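You operate a simulated robot arm through the tools that you are given. There is no shell and no other tool. Be economical: measure what you need, move in short steps, check, and stop when the job is done.

The job below is to be done with a simulated two-armed robot. You get a single attempt, and the scene is never put back.

## Task
Carry the blue crate with both arms and set it on the top of the grey bench.

Only the result counts: the job must be done as asked and must still hold three seconds after the hand-in. Knocking over, shifting, dropping, spilling or breaking anything else fails it.

## Robot
Two 6-joint arms with three-finger grippers on one trunk, on a base that drives. Base frame: it is fixed to the floor where the robot stands at the start and does not move with it; the origin is under the middle of the robot, x ahead of it, y to its left, z up; the surface under the hand at the start is at about z = 0.86. Lengths are in m, angles in degrees, forces in N, time in s.
The left shoulder is at the start at [0.021, 0.17, 1.51], the right one opposite. With the tool pointing down near the work surface each hand reaches from about 0.32 to 0.6 m from the robot's upright axis, wherever it stands, measured 20 degrees to its own side. Places, roughly: top of the grey bench [0.6, -4.2, 0.9]. Payload 2.2 kg a hand.
Tool frame (each hand has its own): the origin (TCP) lies between the finger pads and is the grasp point; the fingertips stand 0.025 m ahead of it; z points along the fingers, y is the line along which they close. Largest opening 0.104 m; the body of the gripper starts 0.074 m behind the TCP.
Orientation is that of the tool frame in the base frame, as a unit quaternion [x, y, z, w]. With the fingers straight down and closing along the base's y, the tool's x points along the base's -x, its y along +y and its z along -z.

## Interface
- The arms move only by the tool play_rows. It takes "left_moves", "right_moves" or both (then of equal length, played together; a hand with none holds still); each is a list of rows, each an object of numbers (a shift or turn left out is 0, a gripper value left out holds the last): "dx", "dy", "dz": the shift along the tool's x, y, z in m; "rx", "ry", "rz": the turn, a rotation vector about the tool's x, y, z in rad; "fingers": the closure in counts, from 0 (fully open) to 255 (shut). In form: [{"dx": .., "dy": .., "dz": .., "rx": .., "ry": .., "rz": .., "fingers": ..}, ...]. A call has 1 to 12 rows; each row shifts and turns the commanded pose from where the row before left it, along the tool's axes as they then stand. A row lasts 0.2 s, in which the tool goes at most 0.05 m and 8.6 degrees; a call with a longer step from one row to the next is refused whole, and so is a gripper value outside its range. A pose out of reach is approached as far as the arm can. The call stops where the force on the tool passes 40 N (or 10 N more than at its start, if that is more) or the arm is blocked; 0.2 s more then pass. The fingers move at their own pace and stop on an object; they squeeze with about 26 N. The grip force told is the motor's: it shows also when the fingers shut on nothing. Time passes only in rows, and 0.2 s behind the last, so rows that do not move let the fingers close. It gives the time, the measured TCP pose, the force on the tool (base axes), the opening and the grip force at its end, in the units of the frame above (readings bear some noise), with the torque about the TCP (base axes, N m) and any sound that the robot's microphone picked up.
- Cameras (640 x 400 px; columns grow to the right, rows downward): "scene" is now at [0.1476, -0.0228, 1.387]; the picture's right is [-0.30, -0.96, 0.00], its down [-0.68, 0.21, -0.70] and it looks along [0.67, -0.21, -0.71] (base axes); focal length 255 px, centre (320, 200). "left" rides on the left gripper at [0.082, -0.003, -0.104] in its tool frame; the picture's right is [0.04, 1.00, 0.00], its down [-0.75, 0.03, -0.66] and it looks along [-0.66, 0.03, 0.75] (tool axes); focal length 256 px, centre (320, 200). "right" rides on the right gripper at [0.082, 0.003, -0.104] in its tool frame; the picture's right is [-0.04, 1.00, 0.00], its down [-0.75, -0.03, -0.66] and it looks along [-0.66, -0.03, 0.75] (tool axes); focal length 256 px, centre (320, 200). There is no depth. A picture from a camera that has moved, and an enlarged one, comes with that camera's place and axes in the base frame and with its lens.
- grab_frame(camera): a new picture of that camera. The clock stands still meanwhile.
- lift_body(by): slides the trunk up (or, below 0, down) by that many m; the arms and the scene camera ride with it, the base frame stays. It gives what a move gives, with no picture.
- drive_base(legs): drives the robot by 1 to 6 legs, each [ahead, left, turn to the left] in m, m and degrees, along the robot's own axes; the way and the turn of a leg run together, so that a leg with both is an arc; at most 1.5 m and 180 degrees a leg. The arms and the cameras ride along, it lands a little off, and it stops where it bumps. It gives what a move gives.
- pan_tilt(pan, tilt): turns the head with the scene camera to pan (to the left, within 60 degrees either way) and tilt (down, from -29 to 69), counted from straight ahead of the robot. It gives what a move gives.
- zoom(camera, box): a new picture of the part [left, top, right, bottom] of that camera's present view, enlarged. The clock stands still meanwhile.
- finish_job(): hands the job in; it is judged then, once.

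Work in short steps. Places have to be worked out from the pictures, the camera data and where the tool is seen: move nearer, look again, correct. Check each grasp and each placing, and mend what went wrong. You have 120 turns and 88 pictures in all, those below and enlarged ones among them. Open the grippers and draw the arms clear of the work before you hand the job in, unless the task says otherwise; then end with one line.

The tools are called after ">>>" by a JSON object that holds its "method" and its "body". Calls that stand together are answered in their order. play_rows: Moves the arms, as the interface text tells. Its arguments: {"type":"object","properties":{"left_moves":{"type":"array","items":{"type":"object","properties":{"dx":{"type":"number"},"dy":{"type":"number"},"dz":{"type":"number"},"rx":{"type":"number"},"ry":{"type":"number"},"rz":{"type":"number"},"fingers":{"type":"number"}}}},"right_moves":{"type":"array","items":{"type":"object","properties":{"dx":{"type":"number"},"dy":{"type":"number"},"dz":{"type":"number"},"rx":{"type":"number"},"ry":{"type":"number"},"rz":{"type":"number"},"fingers":{"type":"number"}}}}},"required":[]} The other tools are called the same way: lift_body (by) slides the trunk up or down; drive_base (legs) drives the base; pan_tilt (pan, tilt) turns the head that bears the scene camera; grab_frame (camera) takes a picture; zoom (camera, box) takes an enlarged picture of a part of a camera's view; finish_job () hands the job in.

At the start:

```text
clock: 0.0
left_position: [0.6144, 0.1326, 1.1291]
left_orientation: [0.0, 1.0, 0.0, 0.0]
left_wrist_force: [-0.4, -0.3, 0.4]
left_moment: [-0.03, 0.0, 0.02]
left_gripper_width: 0.1041
left_grip_force: 0.1
right_position: [0.4817, -0.3017, 1.1034]
right_orientation: [0.0, 1.0, -0.001, 0.0]
right_wrist_force: [-0.5, 1.1, -0.8]
right_moment: [0.04, 0.02, 0.02]
right_gripper_width: 0.1039
right_grip_force: 0.2
trunk travel left (down, up): [-0.702, 0.04]
robot x, y, heading: [-0.0043, 0.0001, 0.1]
head pan, tilt: [-17.2, 45.6]
```

scene: 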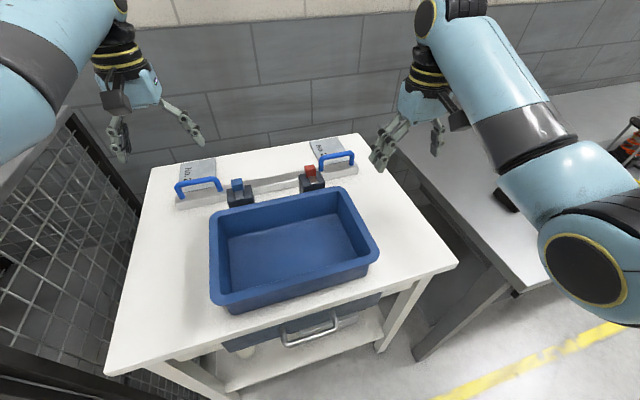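
right: 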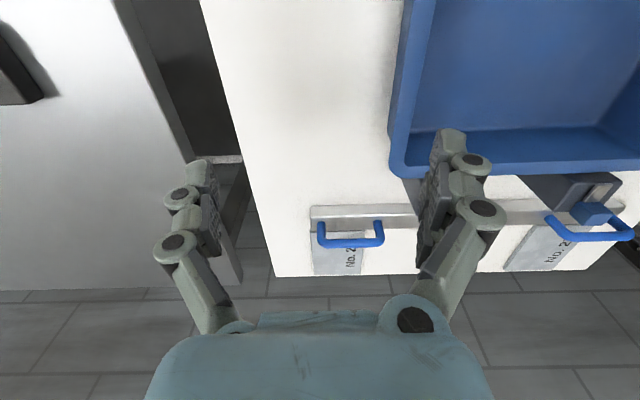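
left: 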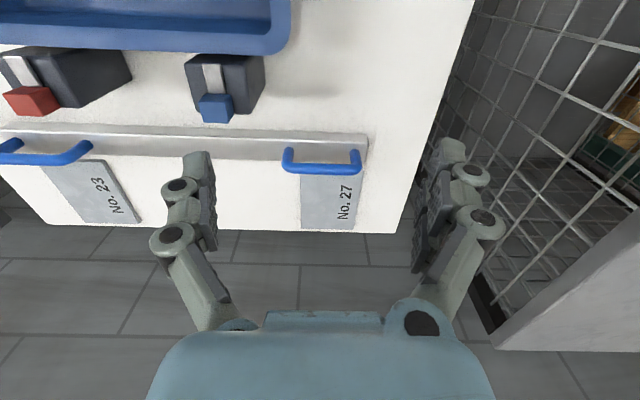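

The crate seems to span about x 0.37–0.58, y −0.21–0.10. I look closer at it and at the things behind it before doing anything.

>>> {"method": "zoom", "body": {"camera": "scene", "box": [150, 120, 410, 360]}}

>>> {"method": "zoom", "body": {"camera": "left", "box": [0, 0, 400, 250]}}

```text
1.67 times, centred on (280, 240) of scene
camera zoom: at [0.1476, -0.0228, 1.387], right [-0.3, -0.96, 0.0], down [-0.68, 0.21, -0.7], along [0.67, -0.21, -0.71], focal length 425 px, centre (387, 133)
```

zoom: 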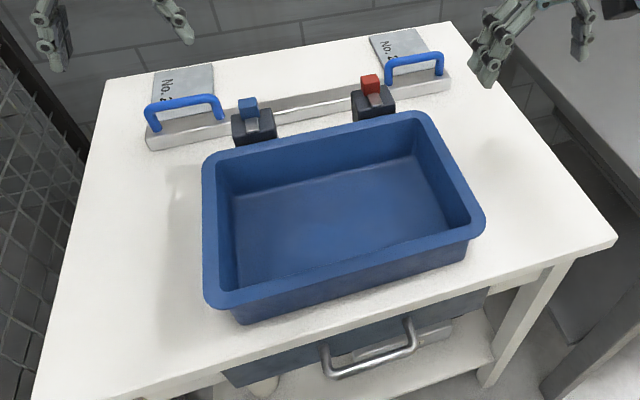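

```text
1.60 times, centred on (200, 125) of left
camera zoom: at [0.5343, 0.1289, 1.2318], right [-0.04, 1.0, 0.0], down [0.75, 0.03, 0.66], along [0.66, 0.03, -0.75], focal length 410 px, centre (512, 320)
```

zoom: 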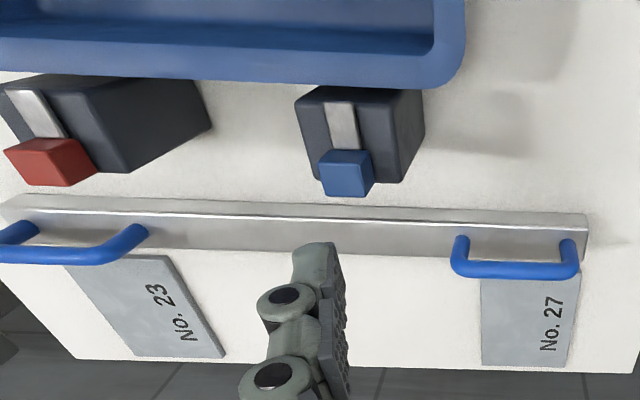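

There are two black blocks with a lever each, close to the crate's far rim; I zoom in tightly to see whether they hold the crate.

>>> {"method": "zoom", "body": {"camera": "scene", "box": [220, 155, 340, 230]}}

>>> {"method": "zoom", "body": {"camera": "right", "box": [380, 100, 640, 262]}}

```text
5.33 times, centred on (280, 192) of scene
camera zoom: at [0.1476, -0.0228, 1.387], right [-0.3, -0.96, 0.0], down [-0.68, 0.21, -0.7], along [0.67, -0.21, -0.71], focal length 1361 px, centre (533, 240)
```

zoom: 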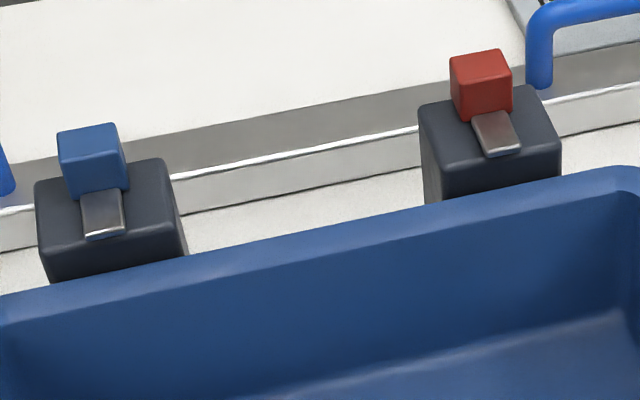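

```text
2.46 times, centred on (510, 181) of right
camera zoom: at [0.4006, -0.2994, 1.2073], right [0.04, 1.0, 0.0], down [0.75, -0.03, 0.66], along [0.66, -0.03, -0.75], focal length 630 px, centre (-148, 247)
```

zoom: 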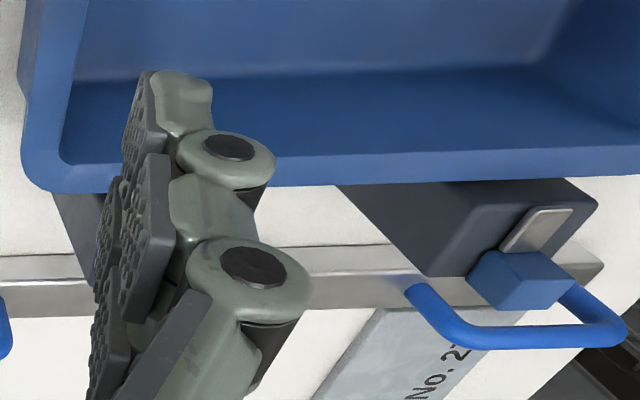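

The blocks don't overlap the rim; both cameras put the rim near z≈0.95. Now I look along the way to the bench on the right.

>>> {"method": "pan_tilt", "body": {"pan": -60, "tilt": 15}}

>>> {"method": "grab_frame", "body": {"camera": "scene"}}

```text
clock: 1.1
left_position: [0.6141, 0.1331, 1.1286]
left_orientation: [0.0, 1.0, 0.0, 0.0]
left_wrist_force: [0.2, 0.1, 0.3]
left_moment: [-0.02, 0.0, 0.01]
left_gripper_width: 0.104
left_grip_force: 0.0
right_position: [0.4824, -0.3013, 1.1051]
right_orientation: [0.0, 1.0, 0.0, 0.0]
right_wrist_force: [0.6, -0.1, -0.9]
right_moment: [0.0, 0.03, 0.0]
right_gripper_width: 0.104
right_grip_force: 0.0
trunk travel left (down, up): [-0.702, 0.04]
robot x, y, heading: [0.0013, 0.0008, 0.1]
head pan, tilt: [-60.0, 15.0]
```

```text
80 pictures are left
camera scene: at [0.1172, -0.0797, 1.4346], right [-0.87, -0.5, 0.0], down [-0.13, 0.22, -0.97], along [0.48, -0.84, -0.26], focal length 255 px, centre (320, 200)
```

scene: 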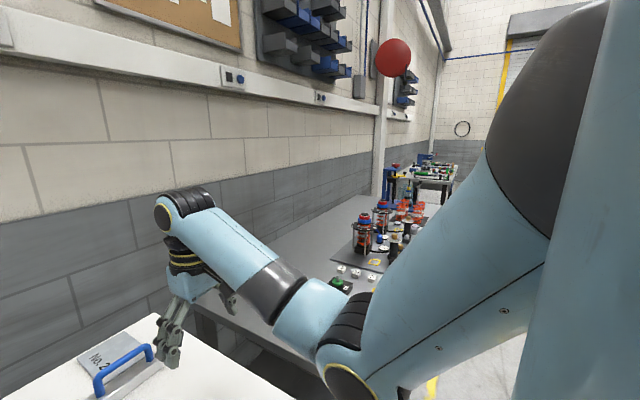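

A long occupied table lies between here and the bench, so I'll later back off and drive round through the aisle. First I bring both hands over the short ends of the crate, well above the rim, and look.

>>> {"method": "play_rows", "body": {"left_moves": [{"dx": 0.034, "dy": -0.01, "dz": 0.017}, {"dx": 0.034, "dy": -0.01, "dz": 0.017}, {"dx": 0.034, "dy": -0.009, "dz": 0.017}, {"dx": 0.034, "dy": -0.009, "dz": 0.018}], "right_moves": [{"dx": 0.001, "dy": 0.021, "dz": 0.011}, {"dx": 0.001, "dy": 0.022, "dz": 0.011}, {"dx": 0.001, "dy": 0.022, "dz": 0.011}, {"dx": 0.001, "dy": 0.022, "dz": 0.012}]}}

>>> {"method": "pan_tilt", "body": {"pan": 0, "tilt": 50}}

>>> {"method": "grab_frame", "body": {"camera": "scene"}}

>>> {"method": "grab_frame", "body": {"camera": "left"}}

>>> {"method": "grab_frame", "body": {"camera": "right"}}

```text
clock: 2.2
left_position: [0.502, 0.1918, 1.064]
left_orientation: [-0.033, 0.996, 0.076, 0.019]
left_wrist_force: [0.5, 0.3, 0.5]
left_moment: [0.03, 0.03, 0.02]
left_gripper_width: 0.1041
left_grip_force: 0.0
right_position: [0.4761, -0.2138, 1.0591]
right_orientation: [0.001, 1.0, 0.0, -0.001]
right_wrist_force: [0.2, 0.6, 0.8]
right_moment: [-0.02, -0.03, 0.02]
right_gripper_width: 0.1039
right_grip_force: 0.1
trunk travel left (down, up): [-0.702, 0.04]
robot x, y, heading: [0.0009, 0.0017, 0.2]
head pan, tilt: [-60.0, 15.0]
stopped in row 4 (left hand): the arm was blocked; the commanded pose is now the measured one
```

```text
clock: 3.5
left_position: [0.5023, 0.1929, 1.0631]
left_orientation: [-0.033, 0.996, 0.077, 0.02]
left_wrist_force: [1.2, 0.6, 0.8]
left_moment: [-0.02, 0.04, -0.03]
left_gripper_width: 0.104
left_grip_force: 0.0
right_position: [0.4776, -0.2133, 1.0605]
right_orientation: [-0.001, 1.0, 0.0, 0.0]
right_wrist_force: [-0.2, 0.2, -0.2]
right_moment: [0.0, 0.02, 0.01]
right_gripper_width: 0.104
right_grip_force: 0.0
trunk travel left (down, up): [-0.702, 0.04]
robot x, y, heading: [-0.0, -0.0006, 0.1]
head pan, tilt: [0.0, 50.0]
```

```text
79 pictures are left
camera scene: at [0.1473, 0.0016, 1.381], right [0.0, -1.0, 0.0], down [-0.77, 0.0, -0.64], along [0.64, 0.0, -0.77], focal length 255 px, centre (320, 200)
```

scene: 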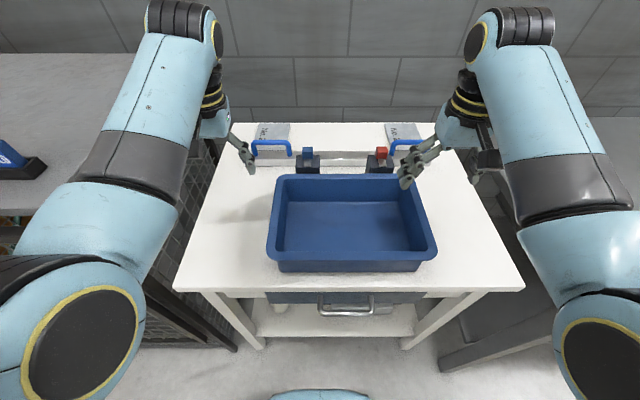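

```text
78 pictures are left
camera left: at [0.4187, 0.1678, 1.1617], right [-0.11, 0.98, 0.15], down [0.73, -0.02, 0.69], along [0.68, 0.18, -0.71], focal length 256 px, centre (320, 200)
```

left: 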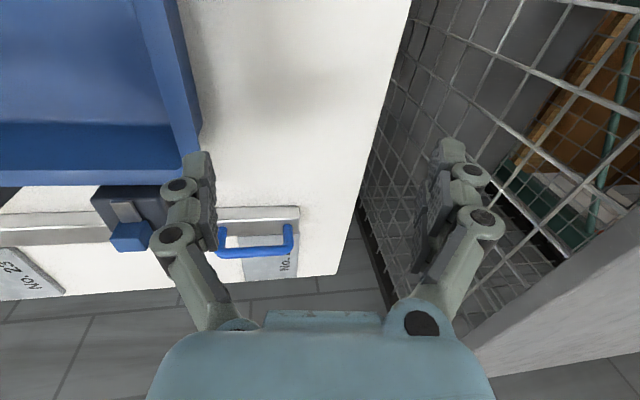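

```text
77 pictures are left
camera right: at [0.3958, -0.2122, 1.162], right [0.04, 1.0, 0.0], down [0.75, -0.03, 0.66], along [0.66, -0.03, -0.76], focal length 256 px, centre (320, 200)
```

right: 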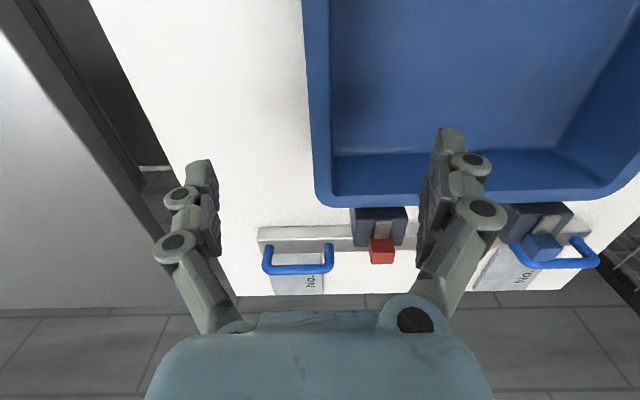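

The left arm stalled without contact, apparently a reach limit so close to the robot's middle. The crate centre is at y≈−0.06, so I drive 0.06 to the right to be symmetric.

>>> {"method": "drive_base", "body": {"legs": [[0, -0.06, 0]]}}

>>> {"method": "play_rows", "body": {"left_moves": [{"dz": -0.02, "rx": 0.077, "ry": 0.02, "rz": 0.033}, {"rx": 0.077, "ry": 0.02, "rz": 0.033}, {}], "right_moves": [{"dy": 0.02}, {"dy": 0.02}, {"dy": 0.015}]}}

```text
clock: 4.5
left_position: [0.5023, 0.1307, 1.0632]
left_orientation: [-0.032, 0.996, 0.076, 0.02]
left_wrist_force: [-0.3, -0.1, -0.4]
left_moment: [0.03, 0.01, 0.01]
left_gripper_width: 0.104
left_grip_force: 0.0
right_position: [0.4763, -0.2769, 1.0588]
right_orientation: [0.0, 1.0, 0.001, 0.0]
right_wrist_force: [0.9, -0.3, 0.5]
right_moment: [0.04, -0.03, 0.0]
right_gripper_width: 0.1042
right_grip_force: 0.1
trunk travel left (down, up): [-0.702, 0.04]
robot x, y, heading: [0.0008, -0.0597, 0.3]
head pan, tilt: [0.0, 50.0]
```

```text
clock: 5.3
left_position: [0.502, 0.1286, 1.0841]
left_orientation: [0.002, 1.0, -0.002, -0.002]
left_wrist_force: [0.6, -0.1, -0.4]
left_moment: [0.01, -0.02, 0.01]
left_gripper_width: 0.1038
left_grip_force: 0.0
right_position: [0.4778, -0.2354, 1.0572]
right_orientation: [0.003, 1.0, -0.013, 0.0]
right_wrist_force: [1.0, 0.0, -0.9]
right_moment: [-0.05, -0.03, 0.01]
right_gripper_width: 0.1043
right_grip_force: 0.0
trunk travel left (down, up): [-0.702, 0.04]
robot x, y, heading: [0.0019, -0.0591, -0.1]
head pan, tilt: [0.0, 50.0]
```

The right arm also stalls near 20° inward at this radius, while the start pose was fine farther out. I back off 0.08 so the grasp points fall at a larger radius, then retry above the rim.

>>> {"method": "drive_base", "body": {"legs": [[-0.08, 0, 0]]}}

>>> {"method": "play_rows", "body": {"left_moves": [{"dx": -0.025}, {"dx": -0.03, "dy": -0.01, "dz": 0.01}, {"dy": -0.018, "dz": 0.014}, {}], "right_moves": [{"dx": -0.035}, {"dx": -0.042}, {"dy": 0.013}, {}]}}

```text
clock: 6.3
left_position: [0.4218, 0.1285, 1.0846]
left_orientation: [0.002, 1.0, -0.001, -0.001]
left_wrist_force: [-1.1, -0.1, 0.0]
left_moment: [-0.02, -0.03, -0.03]
left_gripper_width: 0.1042
left_grip_force: 0.1
right_position: [0.3973, -0.2361, 1.0572]
right_orientation: [0.003, 1.0, -0.012, 0.001]
right_wrist_force: [-0.3, 0.0, 0.5]
right_moment: [-0.01, -0.03, 0.0]
right_gripper_width: 0.104
right_grip_force: 0.1
trunk travel left (down, up): [-0.702, 0.04]
robot x, y, heading: [-0.0808, -0.0581, -0.1]
head pan, tilt: [0.0, 50.0]
```

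```text
clock: 7.3
left_position: [0.4774, 0.0987, 1.0595]
left_orientation: [0.002, 1.0, -0.001, -0.001]
left_wrist_force: [-0.2, -0.2, 0.6]
left_moment: [0.01, 0.07, 0.0]
left_gripper_width: 0.1042
left_grip_force: 0.0
right_position: [0.4765, -0.2236, 1.058]
right_orientation: [0.004, 1.0, -0.012, 0.0]
right_wrist_force: [0.1, -0.4, 0.1]
right_moment: [-0.03, 0.0, 0.0]
right_gripper_width: 0.104
right_grip_force: 0.1
trunk travel left (down, up): [-0.702, 0.04]
robot x, y, heading: [-0.0831, -0.0613, 0.1]
head pan, tilt: [0.0, 50.0]
```

That works: both hands are above the short ends, tools straight down. I look through the wrist cameras to see whether the walls lie between the fingers.

>>> {"method": "grab_frame", "body": {"camera": "left"}}

>>> {"method": "grab_frame", "body": {"camera": "right"}}

>>> {"method": "grab_frame", "body": {"camera": "scene"}}

```text
76 pictures are left
camera left: at [0.3981, 0.0962, 1.1621], right [-0.04, 1.0, 0.0], down [0.76, 0.03, 0.65], along [0.65, 0.02, -0.76], focal length 256 px, centre (320, 200)
```

left: 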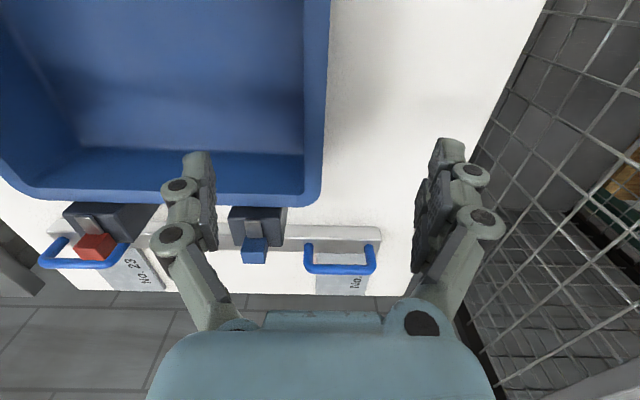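

```text
75 pictures are left
camera right: at [0.395, -0.2176, 1.1603], right [0.05, 1.0, -0.02], down [0.75, -0.02, 0.66], along [0.66, -0.05, -0.75], focal length 256 px, centre (320, 200)
```

right: 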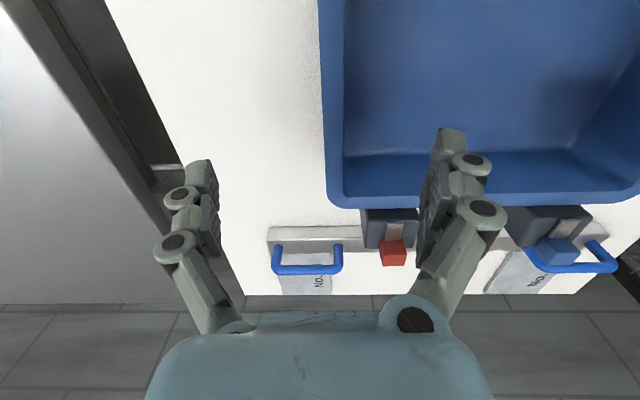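

```text
74 pictures are left
camera scene: at [0.0684, -0.0585, 1.3809], right [0.0, -1.0, 0.0], down [-0.77, 0.0, -0.64], along [0.64, 0.0, -0.77], focal length 255 px, centre (320, 200)
```

scene: 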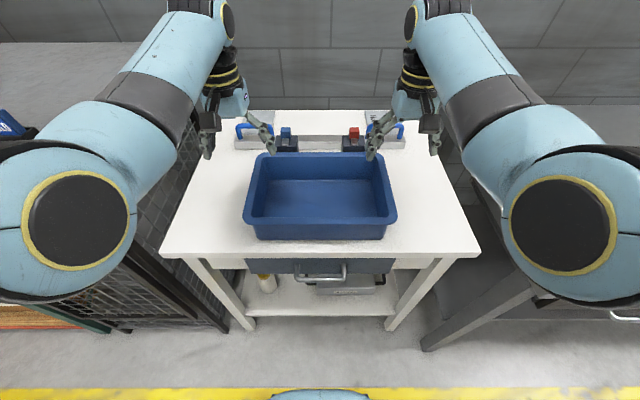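

Rim outer edges come out at y≈0.101 and −0.223, about 17 mm wide. I centre each hand on its rim and descend partway.

>>> {"method": "play_rows", "body": {"left_moves": [{"dy": -0.006, "dz": 0.01}, {"dz": 0.03}, {"dz": 0.03}, {}], "right_moves": [{"dy": 0.0095, "dz": 0.01, "rx": -0.024, "rz": -0.008}, {"dz": 0.03}, {"dz": 0.03}, {}]}}

>>> {"method": "grab_frame", "body": {"camera": "left"}}

>>> {"method": "grab_frame", "body": {"camera": "right"}}

```text
clock: 8.3
left_position: [0.4772, 0.093, 0.9896]
left_orientation: [0.001, 1.0, -0.001, -0.001]
left_wrist_force: [0.0, -1.0, 0.2]
left_moment: [0.04, -0.04, -0.03]
left_gripper_width: 0.104
left_grip_force: 0.2
right_position: [0.4744, -0.2141, 0.9872]
right_orientation: [0.002, 1.0, 0.0, 0.001]
right_wrist_force: [-0.1, 0.0, 0.0]
right_moment: [-0.02, 0.0, 0.04]
right_gripper_width: 0.1042
right_grip_force: 0.0
trunk travel left (down, up): [-0.702, 0.04]
robot x, y, heading: [-0.0785, -0.0584, -0.2]
head pan, tilt: [0.0, 50.0]
```

```text
73 pictures are left
camera left: at [0.3968, 0.09, 1.0923], right [-0.04, 1.0, 0.0], down [0.75, 0.03, 0.66], along [0.65, 0.02, -0.76], focal length 256 px, centre (320, 200)
```

left: 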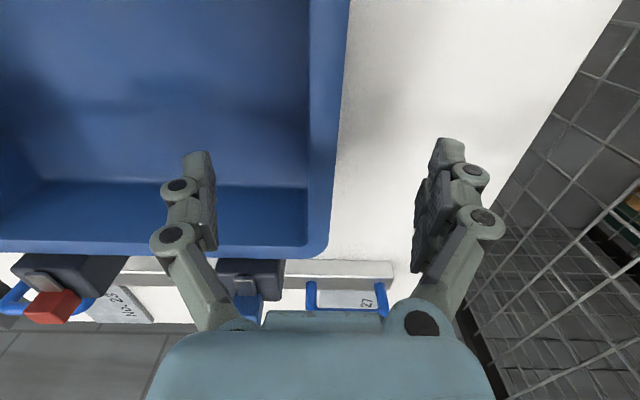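

```text
72 pictures are left
camera right: at [0.3938, -0.2112, 1.0897], right [0.04, 1.0, 0.0], down [0.75, -0.03, 0.66], along [0.66, -0.03, -0.75], focal length 256 px, centre (320, 200)
```

right: 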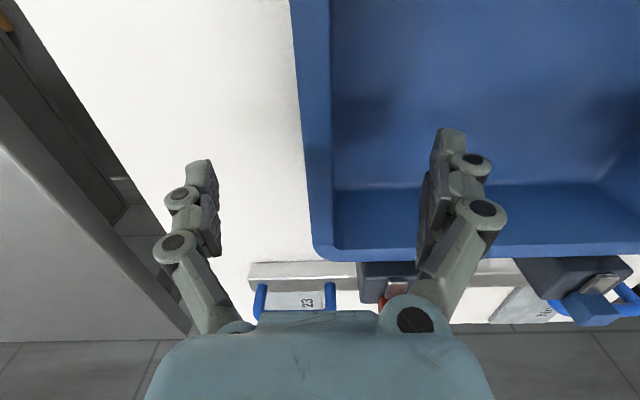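

Rims are centred and the rim height is about 0.945. I descend to TCP z≈0.928 and close gently on both walls.

>>> {"method": "play_rows", "body": {"left_moves": [{"dz": 0.03}, {"dz": 0.03}, {}], "right_moves": [{"dz": 0.03}, {"dz": 0.03}, {}]}}

>>> {"method": "play_rows", "body": {"left_moves": [{"fingers": 255}, {}, {}, {}, {}], "right_moves": [{"fingers": 255}, {}, {}, {}, {}]}}

>>> {"method": "grab_frame", "body": {"camera": "left"}}

>>> {"method": "grab_frame", "body": {"camera": "right"}}

```text
clock: 9.1
left_position: [0.4784, 0.0934, 0.9304]
left_orientation: [0.001, 1.0, -0.002, -0.001]
left_wrist_force: [-0.5, 0.0, -0.2]
left_moment: [0.01, -0.02, 0.04]
left_gripper_width: 0.1041
left_grip_force: 0.1
right_position: [0.4729, -0.2151, 0.9278]
right_orientation: [0.001, 1.0, 0.0, 0.001]
right_wrist_force: [-0.5, 0.6, -0.8]
right_moment: [0.04, 0.02, 0.0]
right_gripper_width: 0.1038
right_grip_force: 0.1
trunk travel left (down, up): [-0.702, 0.04]
robot x, y, heading: [-0.0762, -0.0583, 0.0]
head pan, tilt: [0.0, 50.0]
```

```text
clock: 10.3
left_position: [0.4778, 0.0878, 0.9301]
left_orientation: [0.003, 1.0, -0.008, -0.001]
left_wrist_force: [0.0, -36.5, -0.4]
left_moment: [-0.81, 0.05, 0.24]
left_gripper_width: 0.0063
left_grip_force: 25.7
right_position: [0.4744, -0.2089, 0.9274]
right_orientation: [-0.001, 1.0, 0.006, 0.0]
right_wrist_force: [-0.6, 38.0, -0.2]
right_moment: [0.75, -0.02, -0.01]
right_gripper_width: 0.006
right_grip_force: 25.8
trunk travel left (down, up): [-0.702, 0.04]
robot x, y, heading: [-0.0778, -0.0589, 0.2]
head pan, tilt: [0.0, 50.0]
```

```text
71 pictures are left
camera left: at [0.3977, 0.0859, 1.0327], right [-0.04, 1.0, -0.01], down [0.76, 0.04, 0.65], along [0.65, 0.01, -0.76], focal length 256 px, centre (320, 200)
```

left: 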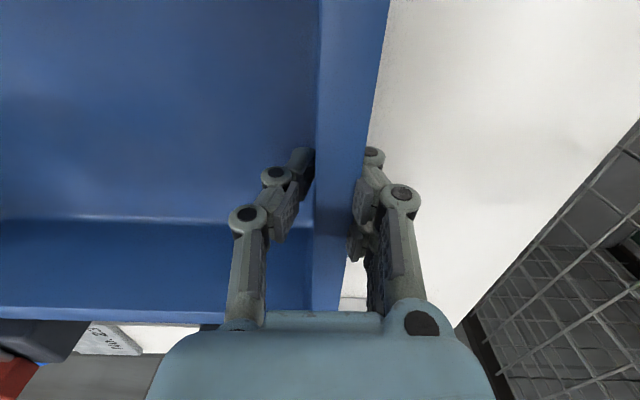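

```text
70 pictures are left
camera right: at [0.3922, -0.2077, 1.0303], right [0.04, 1.0, 0.01], down [0.75, -0.04, 0.66], along [0.66, -0.02, -0.75], focal length 256 px, centre (320, 200)
```

right: 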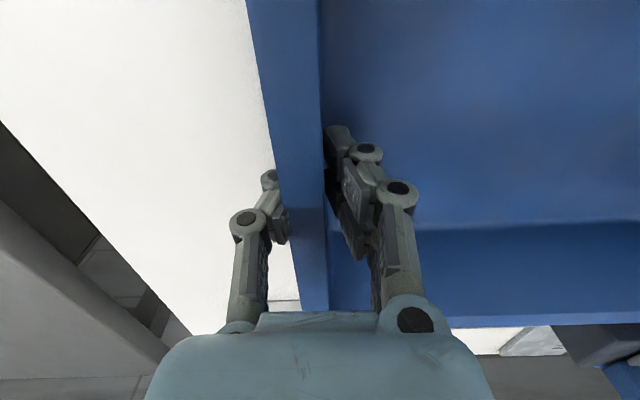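

Both hands hold the 6 mm wall, but with ±37 N of sideways strain from a ~6 mm offset. I ease both inward to relieve it.

>>> {"method": "play_rows", "body": {"left_moves": [{"dy": -0.003}, {"dy": -0.003}, {}], "right_moves": [{"dy": 0.003}, {"dy": 0.003}, {}]}}

```text
clock: 11.1
left_position: [0.4772, 0.0899, 0.9299]
left_orientation: [0.001, 1.0, -0.002, -0.001]
left_wrist_force: [2.4, -18.1, 0.1]
left_moment: [-0.39, 0.25, 0.37]
left_gripper_width: 0.0061
left_grip_force: 25.8
right_position: [0.4752, -0.2078, 0.9265]
right_orientation: [0.0, 1.0, 0.0, 0.0]
right_wrist_force: [-2.5, 18.2, 0.5]
right_moment: [0.38, -0.22, 0.44]
right_gripper_width: 0.0059
right_grip_force: 26.4
trunk travel left (down, up): [-0.702, 0.04]
robot x, y, heading: [-0.0798, -0.0581, 0.1]
head pan, tilt: [0.0, 50.0]
```

Still 18 N; a bit more inward, then a small test lift of 3 cm with both hands together.

>>> {"method": "play_rows", "body": {"left_moves": [{"dy": -0.003}, {"dy": -0.002}, {}], "right_moves": [{"dy": 0.003}, {"dy": 0.002}, {}]}}

>>> {"method": "play_rows", "body": {"left_moves": [{"dz": -0.01}, {"dz": -0.01}, {"dz": -0.01}, {}], "right_moves": [{"dz": -0.01}, {"dz": -0.01}, {"dz": -0.01}, {}]}}

>>> {"method": "grab_frame", "body": {"camera": "scene"}}

```text
clock: 11.9
left_position: [0.4784, 0.0875, 0.9286]
left_orientation: [0.001, 1.0, 0.002, -0.001]
left_wrist_force: [4.3, 21.3, -0.6]
left_moment: [0.49, -0.04, 0.51]
left_gripper_width: 0.0058
left_grip_force: 26.1
right_position: [0.4764, -0.208, 0.9264]
right_orientation: [0.001, 1.0, -0.004, 0.001]
right_wrist_force: [-3.9, -20.4, 0.7]
right_moment: [-0.48, 0.09, 0.42]
right_gripper_width: 0.0061
right_grip_force: 25.7
trunk travel left (down, up): [-0.702, 0.04]
robot x, y, heading: [-0.0804, -0.0594, 0.2]
head pan, tilt: [0.0, 50.0]
```

```text
clock: 12.9
left_position: [0.479, 0.0876, 0.9609]
left_orientation: [0.0, 1.0, 0.002, -0.001]
left_wrist_force: [4.1, 31.9, -2.5]
left_moment: [0.65, -0.42, 0.64]
left_gripper_width: 0.006
left_grip_force: 26.2
right_position: [0.4758, -0.2076, 0.954]
right_orientation: [0.001, 1.0, -0.003, 0.0]
right_wrist_force: [-3.5, -30.9, -3.0]
right_moment: [-0.66, 0.43, 0.4]
right_gripper_width: 0.0061
right_grip_force: 26.3
trunk travel left (down, up): [-0.702, 0.04]
robot x, y, heading: [-0.0832, -0.06, 0.2]
head pan, tilt: [0.0, 50.0]
```

```text
69 pictures are left
camera scene: at [0.0682, -0.0585, 1.3809], right [0.0, -1.0, 0.0], down [-0.77, 0.0, -0.64], along [0.64, 0.0, -0.77], focal length 255 px, centre (320, 200)
```

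scene: 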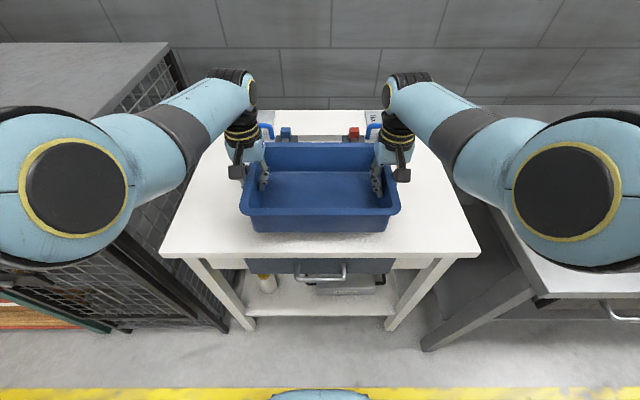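

The crate is up, level and light (~5 N). I relieve the 30 N squeeze by easing outward 3 mm, and raise it another 0.09.

>>> {"method": "play_rows", "body": {"left_moves": [{"dy": 0.0015, "dz": -0.005}, {"dy": 0.0015, "dz": -0.01}, {"dz": -0.015}, {"dz": -0.02}, {"dz": -0.02}, {"dz": -0.015}, {}], "right_moves": [{"dy": -0.0015, "dz": -0.007}, {"dy": -0.0015, "dz": -0.013}, {"dz": -0.015}, {"dz": -0.02}, {"dz": -0.02}, {"dz": -0.015}, {}]}}

```text
clock: 14.5
left_position: [0.4782, 0.09, 1.0441]
left_orientation: [0.0, 1.0, 0.001, -0.001]
left_wrist_force: [4.3, 22.6, -3.0]
left_moment: [0.49, -0.04, 0.82]
left_gripper_width: 0.0061
left_grip_force: 25.9
right_position: [0.4772, -0.2071, 1.0461]
right_orientation: [0.0, 1.0, -0.002, 0.0]
right_wrist_force: [-4.3, -22.7, -2.0]
right_moment: [-0.51, 0.09, 0.58]
right_gripper_width: 0.0058
right_grip_force: 26.0
trunk travel left (down, up): [-0.702, 0.04]
robot x, y, heading: [-0.0795, -0.0611, -0.1]
head pan, tilt: [0.0, 50.0]
```

Holding steady. Before backing off, I look left and right to judge the aisle.

>>> {"method": "pan_tilt", "body": {"pan": -60, "tilt": 25}}

>>> {"method": "grab_frame", "body": {"camera": "scene"}}

>>> {"method": "pan_tilt", "body": {"pan": 60, "tilt": 25}}

>>> {"method": "grab_frame", "body": {"camera": "scene"}}

```text
clock: 15.8
left_position: [0.4773, 0.0891, 1.0448]
left_orientation: [0.001, 1.0, 0.0, -0.001]
left_wrist_force: [4.5, 24.5, -3.0]
left_moment: [0.54, -0.11, 0.85]
left_gripper_width: 0.0059
left_grip_force: 26.2
right_position: [0.4766, -0.2076, 1.0447]
right_orientation: [0.001, 1.0, -0.002, 0.0]
right_wrist_force: [-6.1, -23.5, -1.4]
right_moment: [-0.52, 0.1, 0.57]
right_gripper_width: 0.0058
right_grip_force: 25.6
trunk travel left (down, up): [-0.702, 0.04]
robot x, y, heading: [-0.0818, -0.0569, 0.2]
head pan, tilt: [-60.0, 25.0]
```

```text
68 pictures are left
camera scene: at [0.0371, -0.1382, 1.4184], right [-0.87, -0.5, 0.0], down [-0.21, 0.37, -0.91], along [0.45, -0.78, -0.42], focal length 255 px, centre (320, 200)
```

scene: 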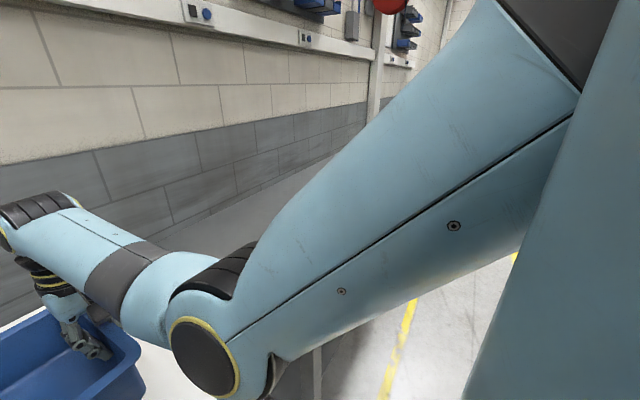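

```text
clock: 17.8
left_position: [0.4767, 0.0892, 1.0448]
left_orientation: [0.001, 1.0, 0.001, -0.002]
left_wrist_force: [3.8, 23.7, -2.5]
left_moment: [0.54, -0.09, 0.83]
left_gripper_width: 0.0059
left_grip_force: 26.1
right_position: [0.4771, -0.2066, 1.0454]
right_orientation: [0.0, 1.0, -0.002, 0.0]
right_wrist_force: [-4.4, -23.3, -2.5]
right_moment: [-0.52, 0.09, 0.54]
right_gripper_width: 0.0059
right_grip_force: 26.0
trunk travel left (down, up): [-0.702, 0.04]
robot x, y, heading: [-0.0799, -0.059, -0.0]
head pan, tilt: [60.0, 25.0]
```

```text
67 pictures are left
camera scene: at [0.0372, 0.0213, 1.4184], right [0.87, -0.5, 0.0], down [-0.21, -0.37, -0.91], along [0.45, 0.78, -0.42], focal length 255 px, centre (320, 200)
```

scene: 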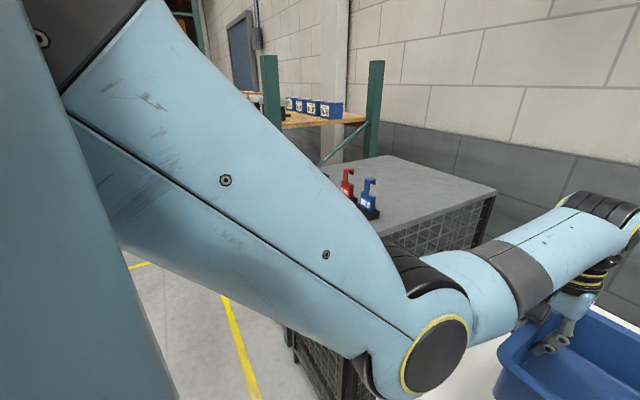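

The aisle lies beyond a yellow line at x≈0.14. I back off 0.5 m straight, then turn the head down-right to see.

>>> {"method": "drive_base", "body": {"legs": [[-0.25, 0, 0], [-0.25, 0, 0]]}}

>>> {"method": "pan_tilt", "body": {"pan": -45, "tilt": 10}}

>>> {"method": "grab_frame", "body": {"camera": "scene"}}

```text
clock: 21.1
left_position: [-0.0252, 0.0887, 1.0457]
left_orientation: [0.002, 1.0, 0.0, -0.001]
left_wrist_force: [4.9, 23.1, -2.2]
left_moment: [0.51, -0.15, 0.81]
left_gripper_width: 0.0058
left_grip_force: 25.8
right_position: [-0.0265, -0.2066, 1.0449]
right_orientation: [0.002, 1.0, -0.001, 0.001]
right_wrist_force: [-5.2, -23.5, -1.6]
right_moment: [-0.52, 0.13, 0.55]
right_gripper_width: 0.006
right_grip_force: 26.4
trunk travel left (down, up): [-0.702, 0.04]
robot x, y, heading: [-0.585, -0.0587, -0.1]
head pan, tilt: [60.0, 25.0]
```

```text
clock: 22.9
left_position: [-0.0249, 0.0875, 1.0447]
left_orientation: [0.002, 1.0, 0.001, -0.001]
left_wrist_force: [4.8, 1.2, -3.0]
left_moment: [0.07, -0.57, 0.77]
left_gripper_width: 0.0061
left_grip_force: 26.0
right_position: [-0.0256, -0.2073, 1.0444]
right_orientation: [0.002, 1.0, -0.002, 0.0]
right_wrist_force: [-4.5, -1.6, -2.2]
right_moment: [-0.02, 0.59, 0.72]
right_gripper_width: 0.006
right_grip_force: 25.9
trunk travel left (down, up): [-0.702, 0.04]
robot x, y, heading: [-0.5837, -0.0607, -0.0]
head pan, tilt: [-45.0, 10.0]
```

```text
66 pictures are left
camera scene: at [-0.4461, -0.1234, 1.4428], right [-0.71, -0.71, 0.0], down [-0.12, 0.12, -0.98], along [0.69, -0.7, -0.17], focal length 255 px, centre (320, 200)
```

scene: 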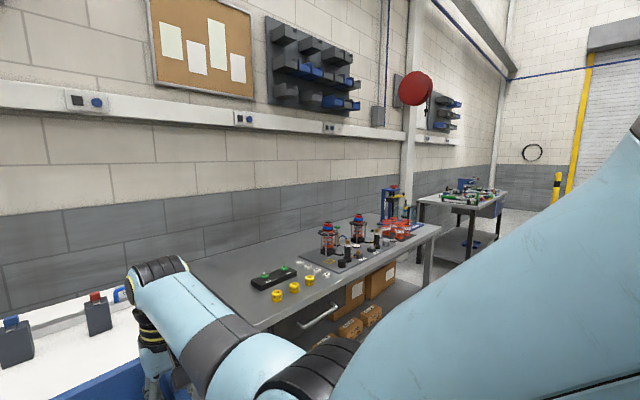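

The far bench at (0.6,−4.1) carries items, so I need to find its free area. The lateral strain has relaxed. I check the floor to the right, then crab along.

>>> {"method": "pan_tilt", "body": {"pan": -60, "tilt": -5}}

>>> {"method": "grab_frame", "body": {"camera": "scene"}}

>>> {"method": "grab_frame", "body": {"camera": "right"}}

```text
clock: 23.7
left_position: [-0.0258, 0.0896, 1.0442]
left_orientation: [0.002, 1.0, 0.001, -0.001]
left_wrist_force: [5.6, 1.9, -1.8]
left_moment: [0.06, -0.21, 0.73]
left_gripper_width: 0.0063
left_grip_force: 25.5
right_position: [-0.0268, -0.206, 1.0445]
right_orientation: [0.001, 1.0, -0.002, 0.0]
right_wrist_force: [-5.1, -2.3, -2.8]
right_moment: [-0.07, 0.26, 0.73]
right_gripper_width: 0.006
right_grip_force: 25.8
trunk travel left (down, up): [-0.702, 0.04]
robot x, y, heading: [-0.584, -0.059, -0.1]
head pan, tilt: [-60.0, -5.0]
```

```text
65 pictures are left
camera scene: at [-0.4681, -0.1334, 1.4665], right [-0.87, -0.5, 0.0], down [0.04, -0.07, -1.0], along [0.5, -0.86, 0.09], focal length 255 px, centre (320, 200)
```

scene: 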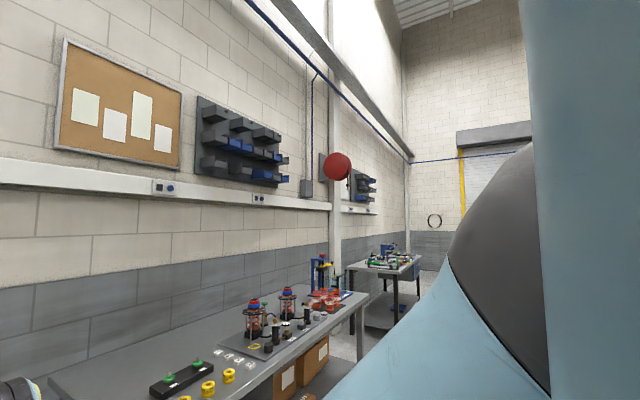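

```text
64 pictures are left
camera right: at [-0.1075, -0.2038, 1.1479], right [0.04, 1.0, 0.0], down [0.75, -0.03, 0.66], along [0.66, -0.03, -0.75], focal length 256 px, centre (320, 200)
```

right: 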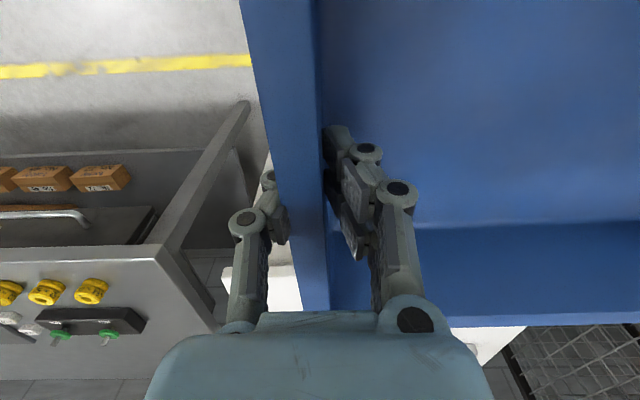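

The arm hides the aisle to the right. The sweep radius (~0.7) clears the tables' front (x≈0.24), so I turn right 85° to see the aisle.

>>> {"method": "drive_base", "body": {"legs": [[0, 0, -45], [0, 0, -45]]}}

>>> {"method": "pan_tilt", "body": {"pan": 0, "tilt": 20}}

>>> {"method": "grab_frame", "body": {"camera": "scene"}}

```text
clock: 28.2
left_position: [-0.4285, -0.6139, 1.0449]
left_orientation: [0.704, 0.71, 0.001, -0.001]
left_wrist_force: [4.3, -4.4, -2.9]
left_moment: [-0.17, -0.09, 0.74]
left_gripper_width: 0.0062
left_grip_force: 26.1
right_position: [-0.7256, -0.6172, 1.0458]
right_orientation: [0.705, 0.709, -0.001, -0.001]
right_wrist_force: [-5.4, 4.0, -2.5]
right_moment: [0.18, 0.09, 0.71]
right_gripper_width: 0.0061
right_grip_force: 25.9
trunk travel left (down, up): [-0.702, 0.04]
robot x, y, heading: [-0.5797, -0.0555, -89.4]
head pan, tilt: [-60.0, -5.0]
```

```text
clock: 29.5
left_position: [-0.429, -0.6149, 1.0451]
left_orientation: [0.705, 0.71, 0.001, 0.0]
left_wrist_force: [-0.5, -4.4, -2.4]
left_moment: [-0.46, 0.04, 0.63]
left_gripper_width: 0.0062
left_grip_force: 26.2
right_position: [-0.7251, -0.6156, 1.045]
right_orientation: [0.705, 0.71, -0.002, -0.002]
right_wrist_force: [0.6, 3.7, -3.1]
right_moment: [0.48, 0.0, 0.62]
right_gripper_width: 0.0059
right_grip_force: 26.1
trunk travel left (down, up): [-0.702, 0.04]
robot x, y, heading: [-0.5819, -0.0589, -89.7]
head pan, tilt: [0.0, 20.0]
```

```text
63 pictures are left
camera scene: at [-0.5817, -0.2216, 1.4265], right [-1.0, -0.01, 0.0], down [0.0, 0.34, -0.94], along [0.01, -0.94, -0.34], focal length 255 px, centre (320, 200)
```

scene: 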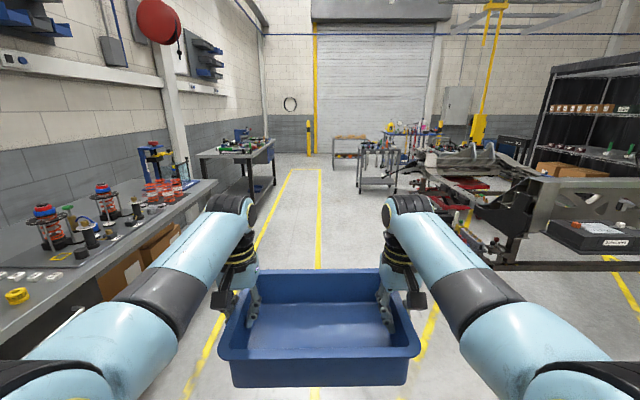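

The aisle ahead is clear (chassis stays at x<−1.4, tables at x>0.24). I drive ahead 2.6 m along it, then look at the bench.

>>> {"method": "drive_base", "body": {"legs": [[1.3, 0, 0], [1.3, 0, 0]]}}

>>> {"method": "pan_tilt", "body": {"pan": 45, "tilt": 20}}

>>> {"method": "grab_frame", "body": {"camera": "scene"}}

```text
clock: 42.1
left_position: [-0.354, -3.2121, 1.0443]
left_orientation: [0.694, 0.72, 0.002, 0.0]
left_wrist_force: [0.0, -3.9, -3.1]
left_moment: [-0.07, 0.0, 0.63]
left_gripper_width: 0.006
left_grip_force: 26.3
right_position: [-0.6506, -3.2203, 1.0443]
right_orientation: [0.695, 0.719, -0.002, -0.001]
right_wrist_force: [0.0, 4.7, -3.0]
right_moment: [0.1, -0.01, 0.66]
right_gripper_width: 0.006
right_grip_force: 26.1
trunk travel left (down, up): [-0.702, 0.04]
robot x, y, heading: [-0.5196, -2.6623, -87.9]
head pan, tilt: [0.0, 20.0]
```

```text
clock: 43.3
left_position: [-0.3547, -3.2105, 1.0458]
left_orientation: [0.695, 0.719, 0.001, 0.0]
left_wrist_force: [0.9, -4.0, -2.5]
left_moment: [-0.28, -0.01, 0.54]
left_gripper_width: 0.0059
left_grip_force: 25.8
right_position: [-0.6495, -3.2206, 1.0451]
right_orientation: [0.694, 0.72, -0.002, -0.001]
right_wrist_force: [0.4, 4.1, -2.9]
right_moment: [0.31, 0.01, 0.57]
right_gripper_width: 0.006
right_grip_force: 26.4
trunk travel left (down, up): [-0.702, 0.04]
robot x, y, heading: [-0.5251, -2.6568, -87.8]
head pan, tilt: [45.0, 20.0]
```

```text
62 pictures are left
camera scene: at [-0.4534, -2.7928, 1.4265], right [-0.68, -0.73, 0.0], down [-0.25, 0.23, -0.94], along [0.69, -0.64, -0.34], focal length 255 px, centre (320, 200)
```

scene: 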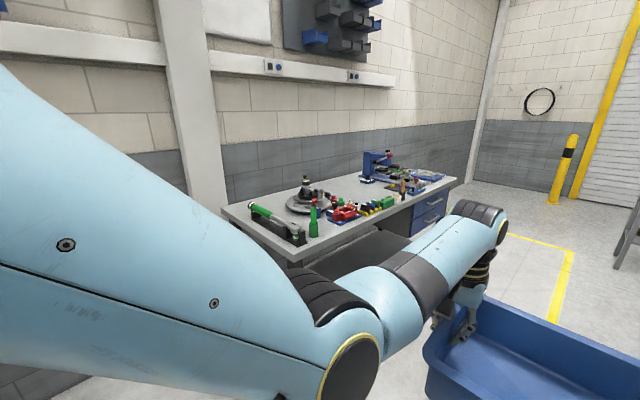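

The bench spans about x 0.21–0.90, y −3.28…−4.85, and is crowded. I check ahead before driving farther.

>>> {"method": "pan_tilt", "body": {"pan": 0, "tilt": 20}}

>>> {"method": "grab_frame", "body": {"camera": "scene"}}

```text
clock: 44.4
left_position: [-0.3534, -3.2113, 1.0452]
left_orientation: [0.695, 0.719, 0.0, -0.001]
left_wrist_force: [0.1, -3.9, -2.1]
left_moment: [-0.5, -0.02, 0.61]
left_gripper_width: 0.006
left_grip_force: 26.4
right_position: [-0.6502, -3.2215, 1.045]
right_orientation: [0.695, 0.719, -0.001, -0.001]
right_wrist_force: [1.6, 4.4, -2.9]
right_moment: [0.48, 0.01, 0.62]
right_gripper_width: 0.0062
right_grip_force: 26.5
trunk travel left (down, up): [-0.702, 0.04]
robot x, y, heading: [-0.5236, -2.6612, -87.8]
head pan, tilt: [0.0, 20.0]
```

```text
61 pictures are left
camera scene: at [-0.5181, -2.8223, 1.4265], right [-1.0, -0.04, 0.0], down [-0.01, 0.34, -0.94], along [0.03, -0.94, -0.34], focal length 255 px, centre (320, 200)
```

scene: 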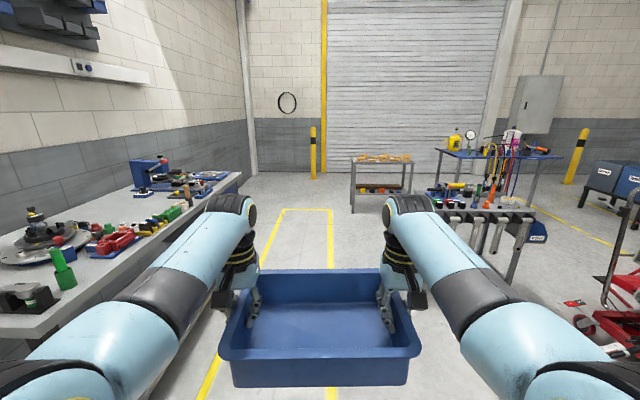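

A tool trolley sits near (−1.1,−4.1), so I avoid passing it with spread elbows: I sidestep 0.1 right, turn left to face the bench side here, then crab right.

>>> {"method": "drive_base", "body": {"legs": [[0, -0.12, 0], [0, 0, 44], [0, 0, 44]]}}

>>> {"method": "pan_tilt", "body": {"pan": -40, "tilt": 20}}

>>> {"method": "grab_frame", "body": {"camera": "scene"}}

```text
clock: 49.7
left_position: [-0.0862, -2.5175, 1.0451]
left_orientation: [0.003, 1.0, 0.001, -0.001]
left_wrist_force: [4.6, -1.1, -2.5]
left_moment: [-0.02, -0.12, 0.61]
left_gripper_width: 0.006
left_grip_force: 25.8
right_position: [-0.0882, -2.8142, 1.0444]
right_orientation: [0.004, 1.0, -0.002, 0.0]
right_wrist_force: [-4.8, 0.1, -2.4]
right_moment: [0.01, 0.15, 0.64]
right_gripper_width: 0.006
right_grip_force: 25.6
trunk travel left (down, up): [-0.702, 0.04]
robot x, y, heading: [-0.641, -2.6606, -0.3]
head pan, tilt: [0.0, 20.0]
```

```text
clock: 50.7
left_position: [-0.0856, -2.518, 1.0453]
left_orientation: [0.003, 1.0, 0.001, 0.0]
left_wrist_force: [3.4, -1.0, -3.1]
left_moment: [-0.01, -0.18, 0.57]
left_gripper_width: 0.006
left_grip_force: 26.4
right_position: [-0.0885, -2.8137, 1.0452]
right_orientation: [0.003, 1.0, -0.002, -0.001]
right_wrist_force: [-4.3, -0.1, -2.7]
right_moment: [0.01, 0.2, 0.58]
right_gripper_width: 0.0059
right_grip_force: 25.9
trunk travel left (down, up): [-0.702, 0.04]
robot x, y, heading: [-0.6475, -2.6595, -0.4]
head pan, tilt: [-40.0, 20.0]
```

```text
60 pictures are left
camera scene: at [-0.5027, -2.7231, 1.4265], right [-0.65, -0.76, 0.0], down [-0.26, 0.22, -0.94], along [0.72, -0.61, -0.34], focal length 255 px, centre (320, 200)
```

scene: 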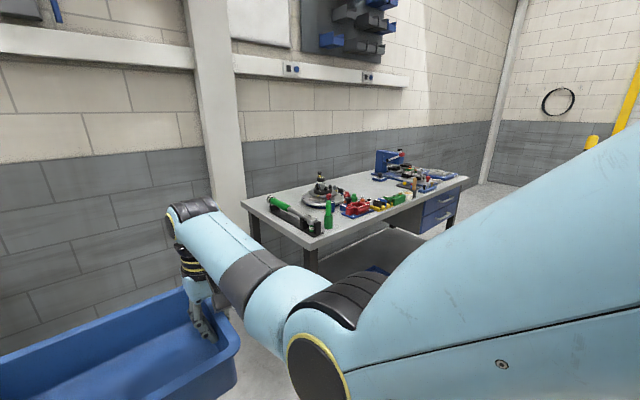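

Facing +x now with the hands clear of the bench front (x≈0.21). I crab right 1.3 m and look down at the bench top.

>>> {"method": "drive_base", "body": {"legs": [[0.05, -0.65, 0], [0, -0.65, 0]]}}

>>> {"method": "pan_tilt", "body": {"pan": 0, "tilt": 20}}

>>> {"method": "grab_frame", "body": {"camera": "scene"}}

```text
clock: 57.6
left_position: [-0.0398, -3.818, 1.0453]
left_orientation: [-0.005, 1.0, 0.0, 0.0]
left_wrist_force: [3.2, -0.8, -2.3]
left_moment: [-0.01, -0.12, 0.57]
left_gripper_width: 0.006
left_grip_force: 26.3
right_position: [-0.0384, -4.1127, 1.0444]
right_orientation: [-0.005, 1.0, -0.002, -0.001]
right_wrist_force: [-3.7, 0.4, -2.6]
right_moment: [0.03, 0.16, 0.59]
right_gripper_width: 0.0061
right_grip_force: 26.2
trunk travel left (down, up): [-0.702, 0.04]
robot x, y, heading: [-0.5991, -3.9716, 0.4]
head pan, tilt: [-40.0, 20.0]
```

```text
clock: 58.7
left_position: [-0.0399, -3.8162, 1.0453]
left_orientation: [-0.005, 1.0, 0.0, 0.0]
left_wrist_force: [3.9, -0.2, -2.1]
left_moment: [-0.03, -0.06, 0.52]
left_gripper_width: 0.006
left_grip_force: 26.1
right_position: [-0.0383, -4.1122, 1.0447]
right_orientation: [-0.005, 1.0, -0.002, 0.0]
right_wrist_force: [-2.8, 0.0, -1.7]
right_moment: [-0.02, 0.12, 0.52]
right_gripper_width: 0.0062
right_grip_force: 25.9
trunk travel left (down, up): [-0.702, 0.04]
robot x, y, heading: [-0.5965, -3.9727, 0.5]
head pan, tilt: [0.0, 20.0]
```

```text
59 pictures are left
camera scene: at [-0.4316, -3.969, 1.4265], right [0.01, -1.0, 0.0], down [-0.34, 0.0, -0.94], along [0.94, 0.01, -0.34], focal length 255 px, centre (320, 200)
```

scene: 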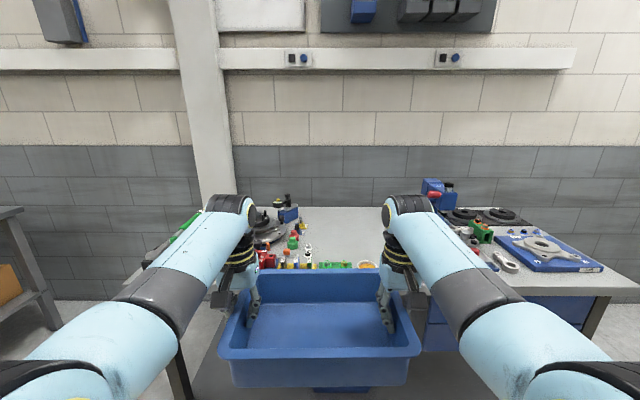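

Part of the top shows between the hands. I zoom there.

>>> {"method": "zoom", "body": {"camera": "scene", "box": [120, 160, 640, 310]}}

>>> {"method": "grab_frame", "body": {"camera": "left"}}

>>> {"method": "grab_frame", "body": {"camera": "right"}}

```text
1.23 times, centred on (380, 235) of scene
camera zoom: at [-0.4316, -3.969, 1.4265], right [0.01, -1.0, 0.0], down [-0.34, 0.0, -0.94], along [0.94, 0.01, -0.34], focal length 314 px, centre (246, 157)
```

zoom: 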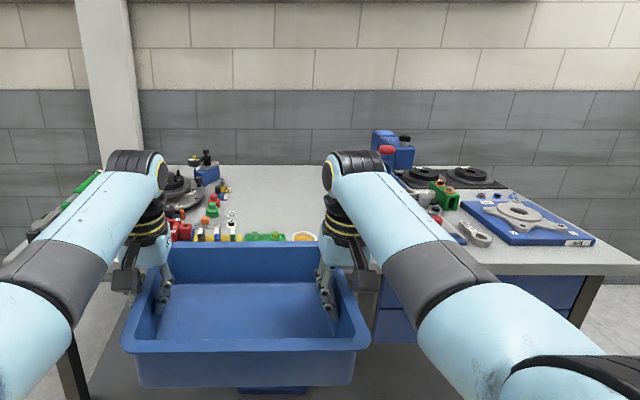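

```text
57 pictures are left
camera left: at [-0.1199, -3.8216, 1.1481], right [-0.05, 1.0, 0.0], down [0.75, 0.04, 0.66], along [0.66, 0.03, -0.75], focal length 256 px, centre (320, 200)
```

left: 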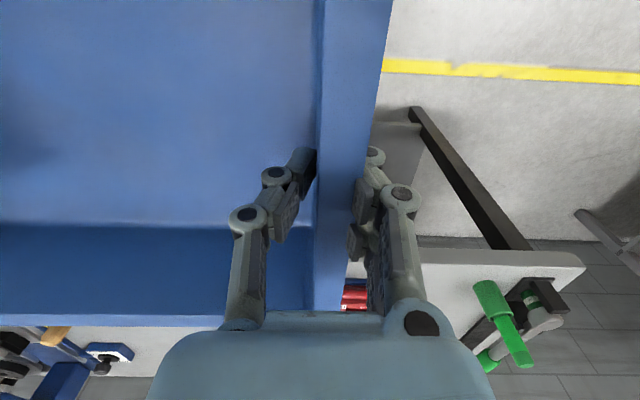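

```text
56 pictures are left
camera right: at [-0.119, -4.1107, 1.1476], right [0.03, 1.0, 0.0], down [0.75, -0.02, 0.66], along [0.66, -0.02, -0.76], focal length 256 px, centre (320, 200)
```

right: 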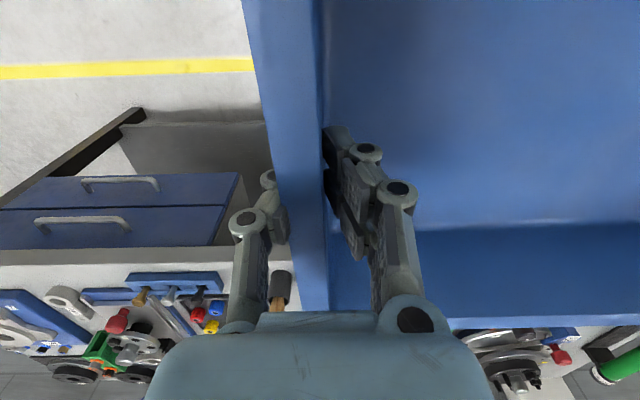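

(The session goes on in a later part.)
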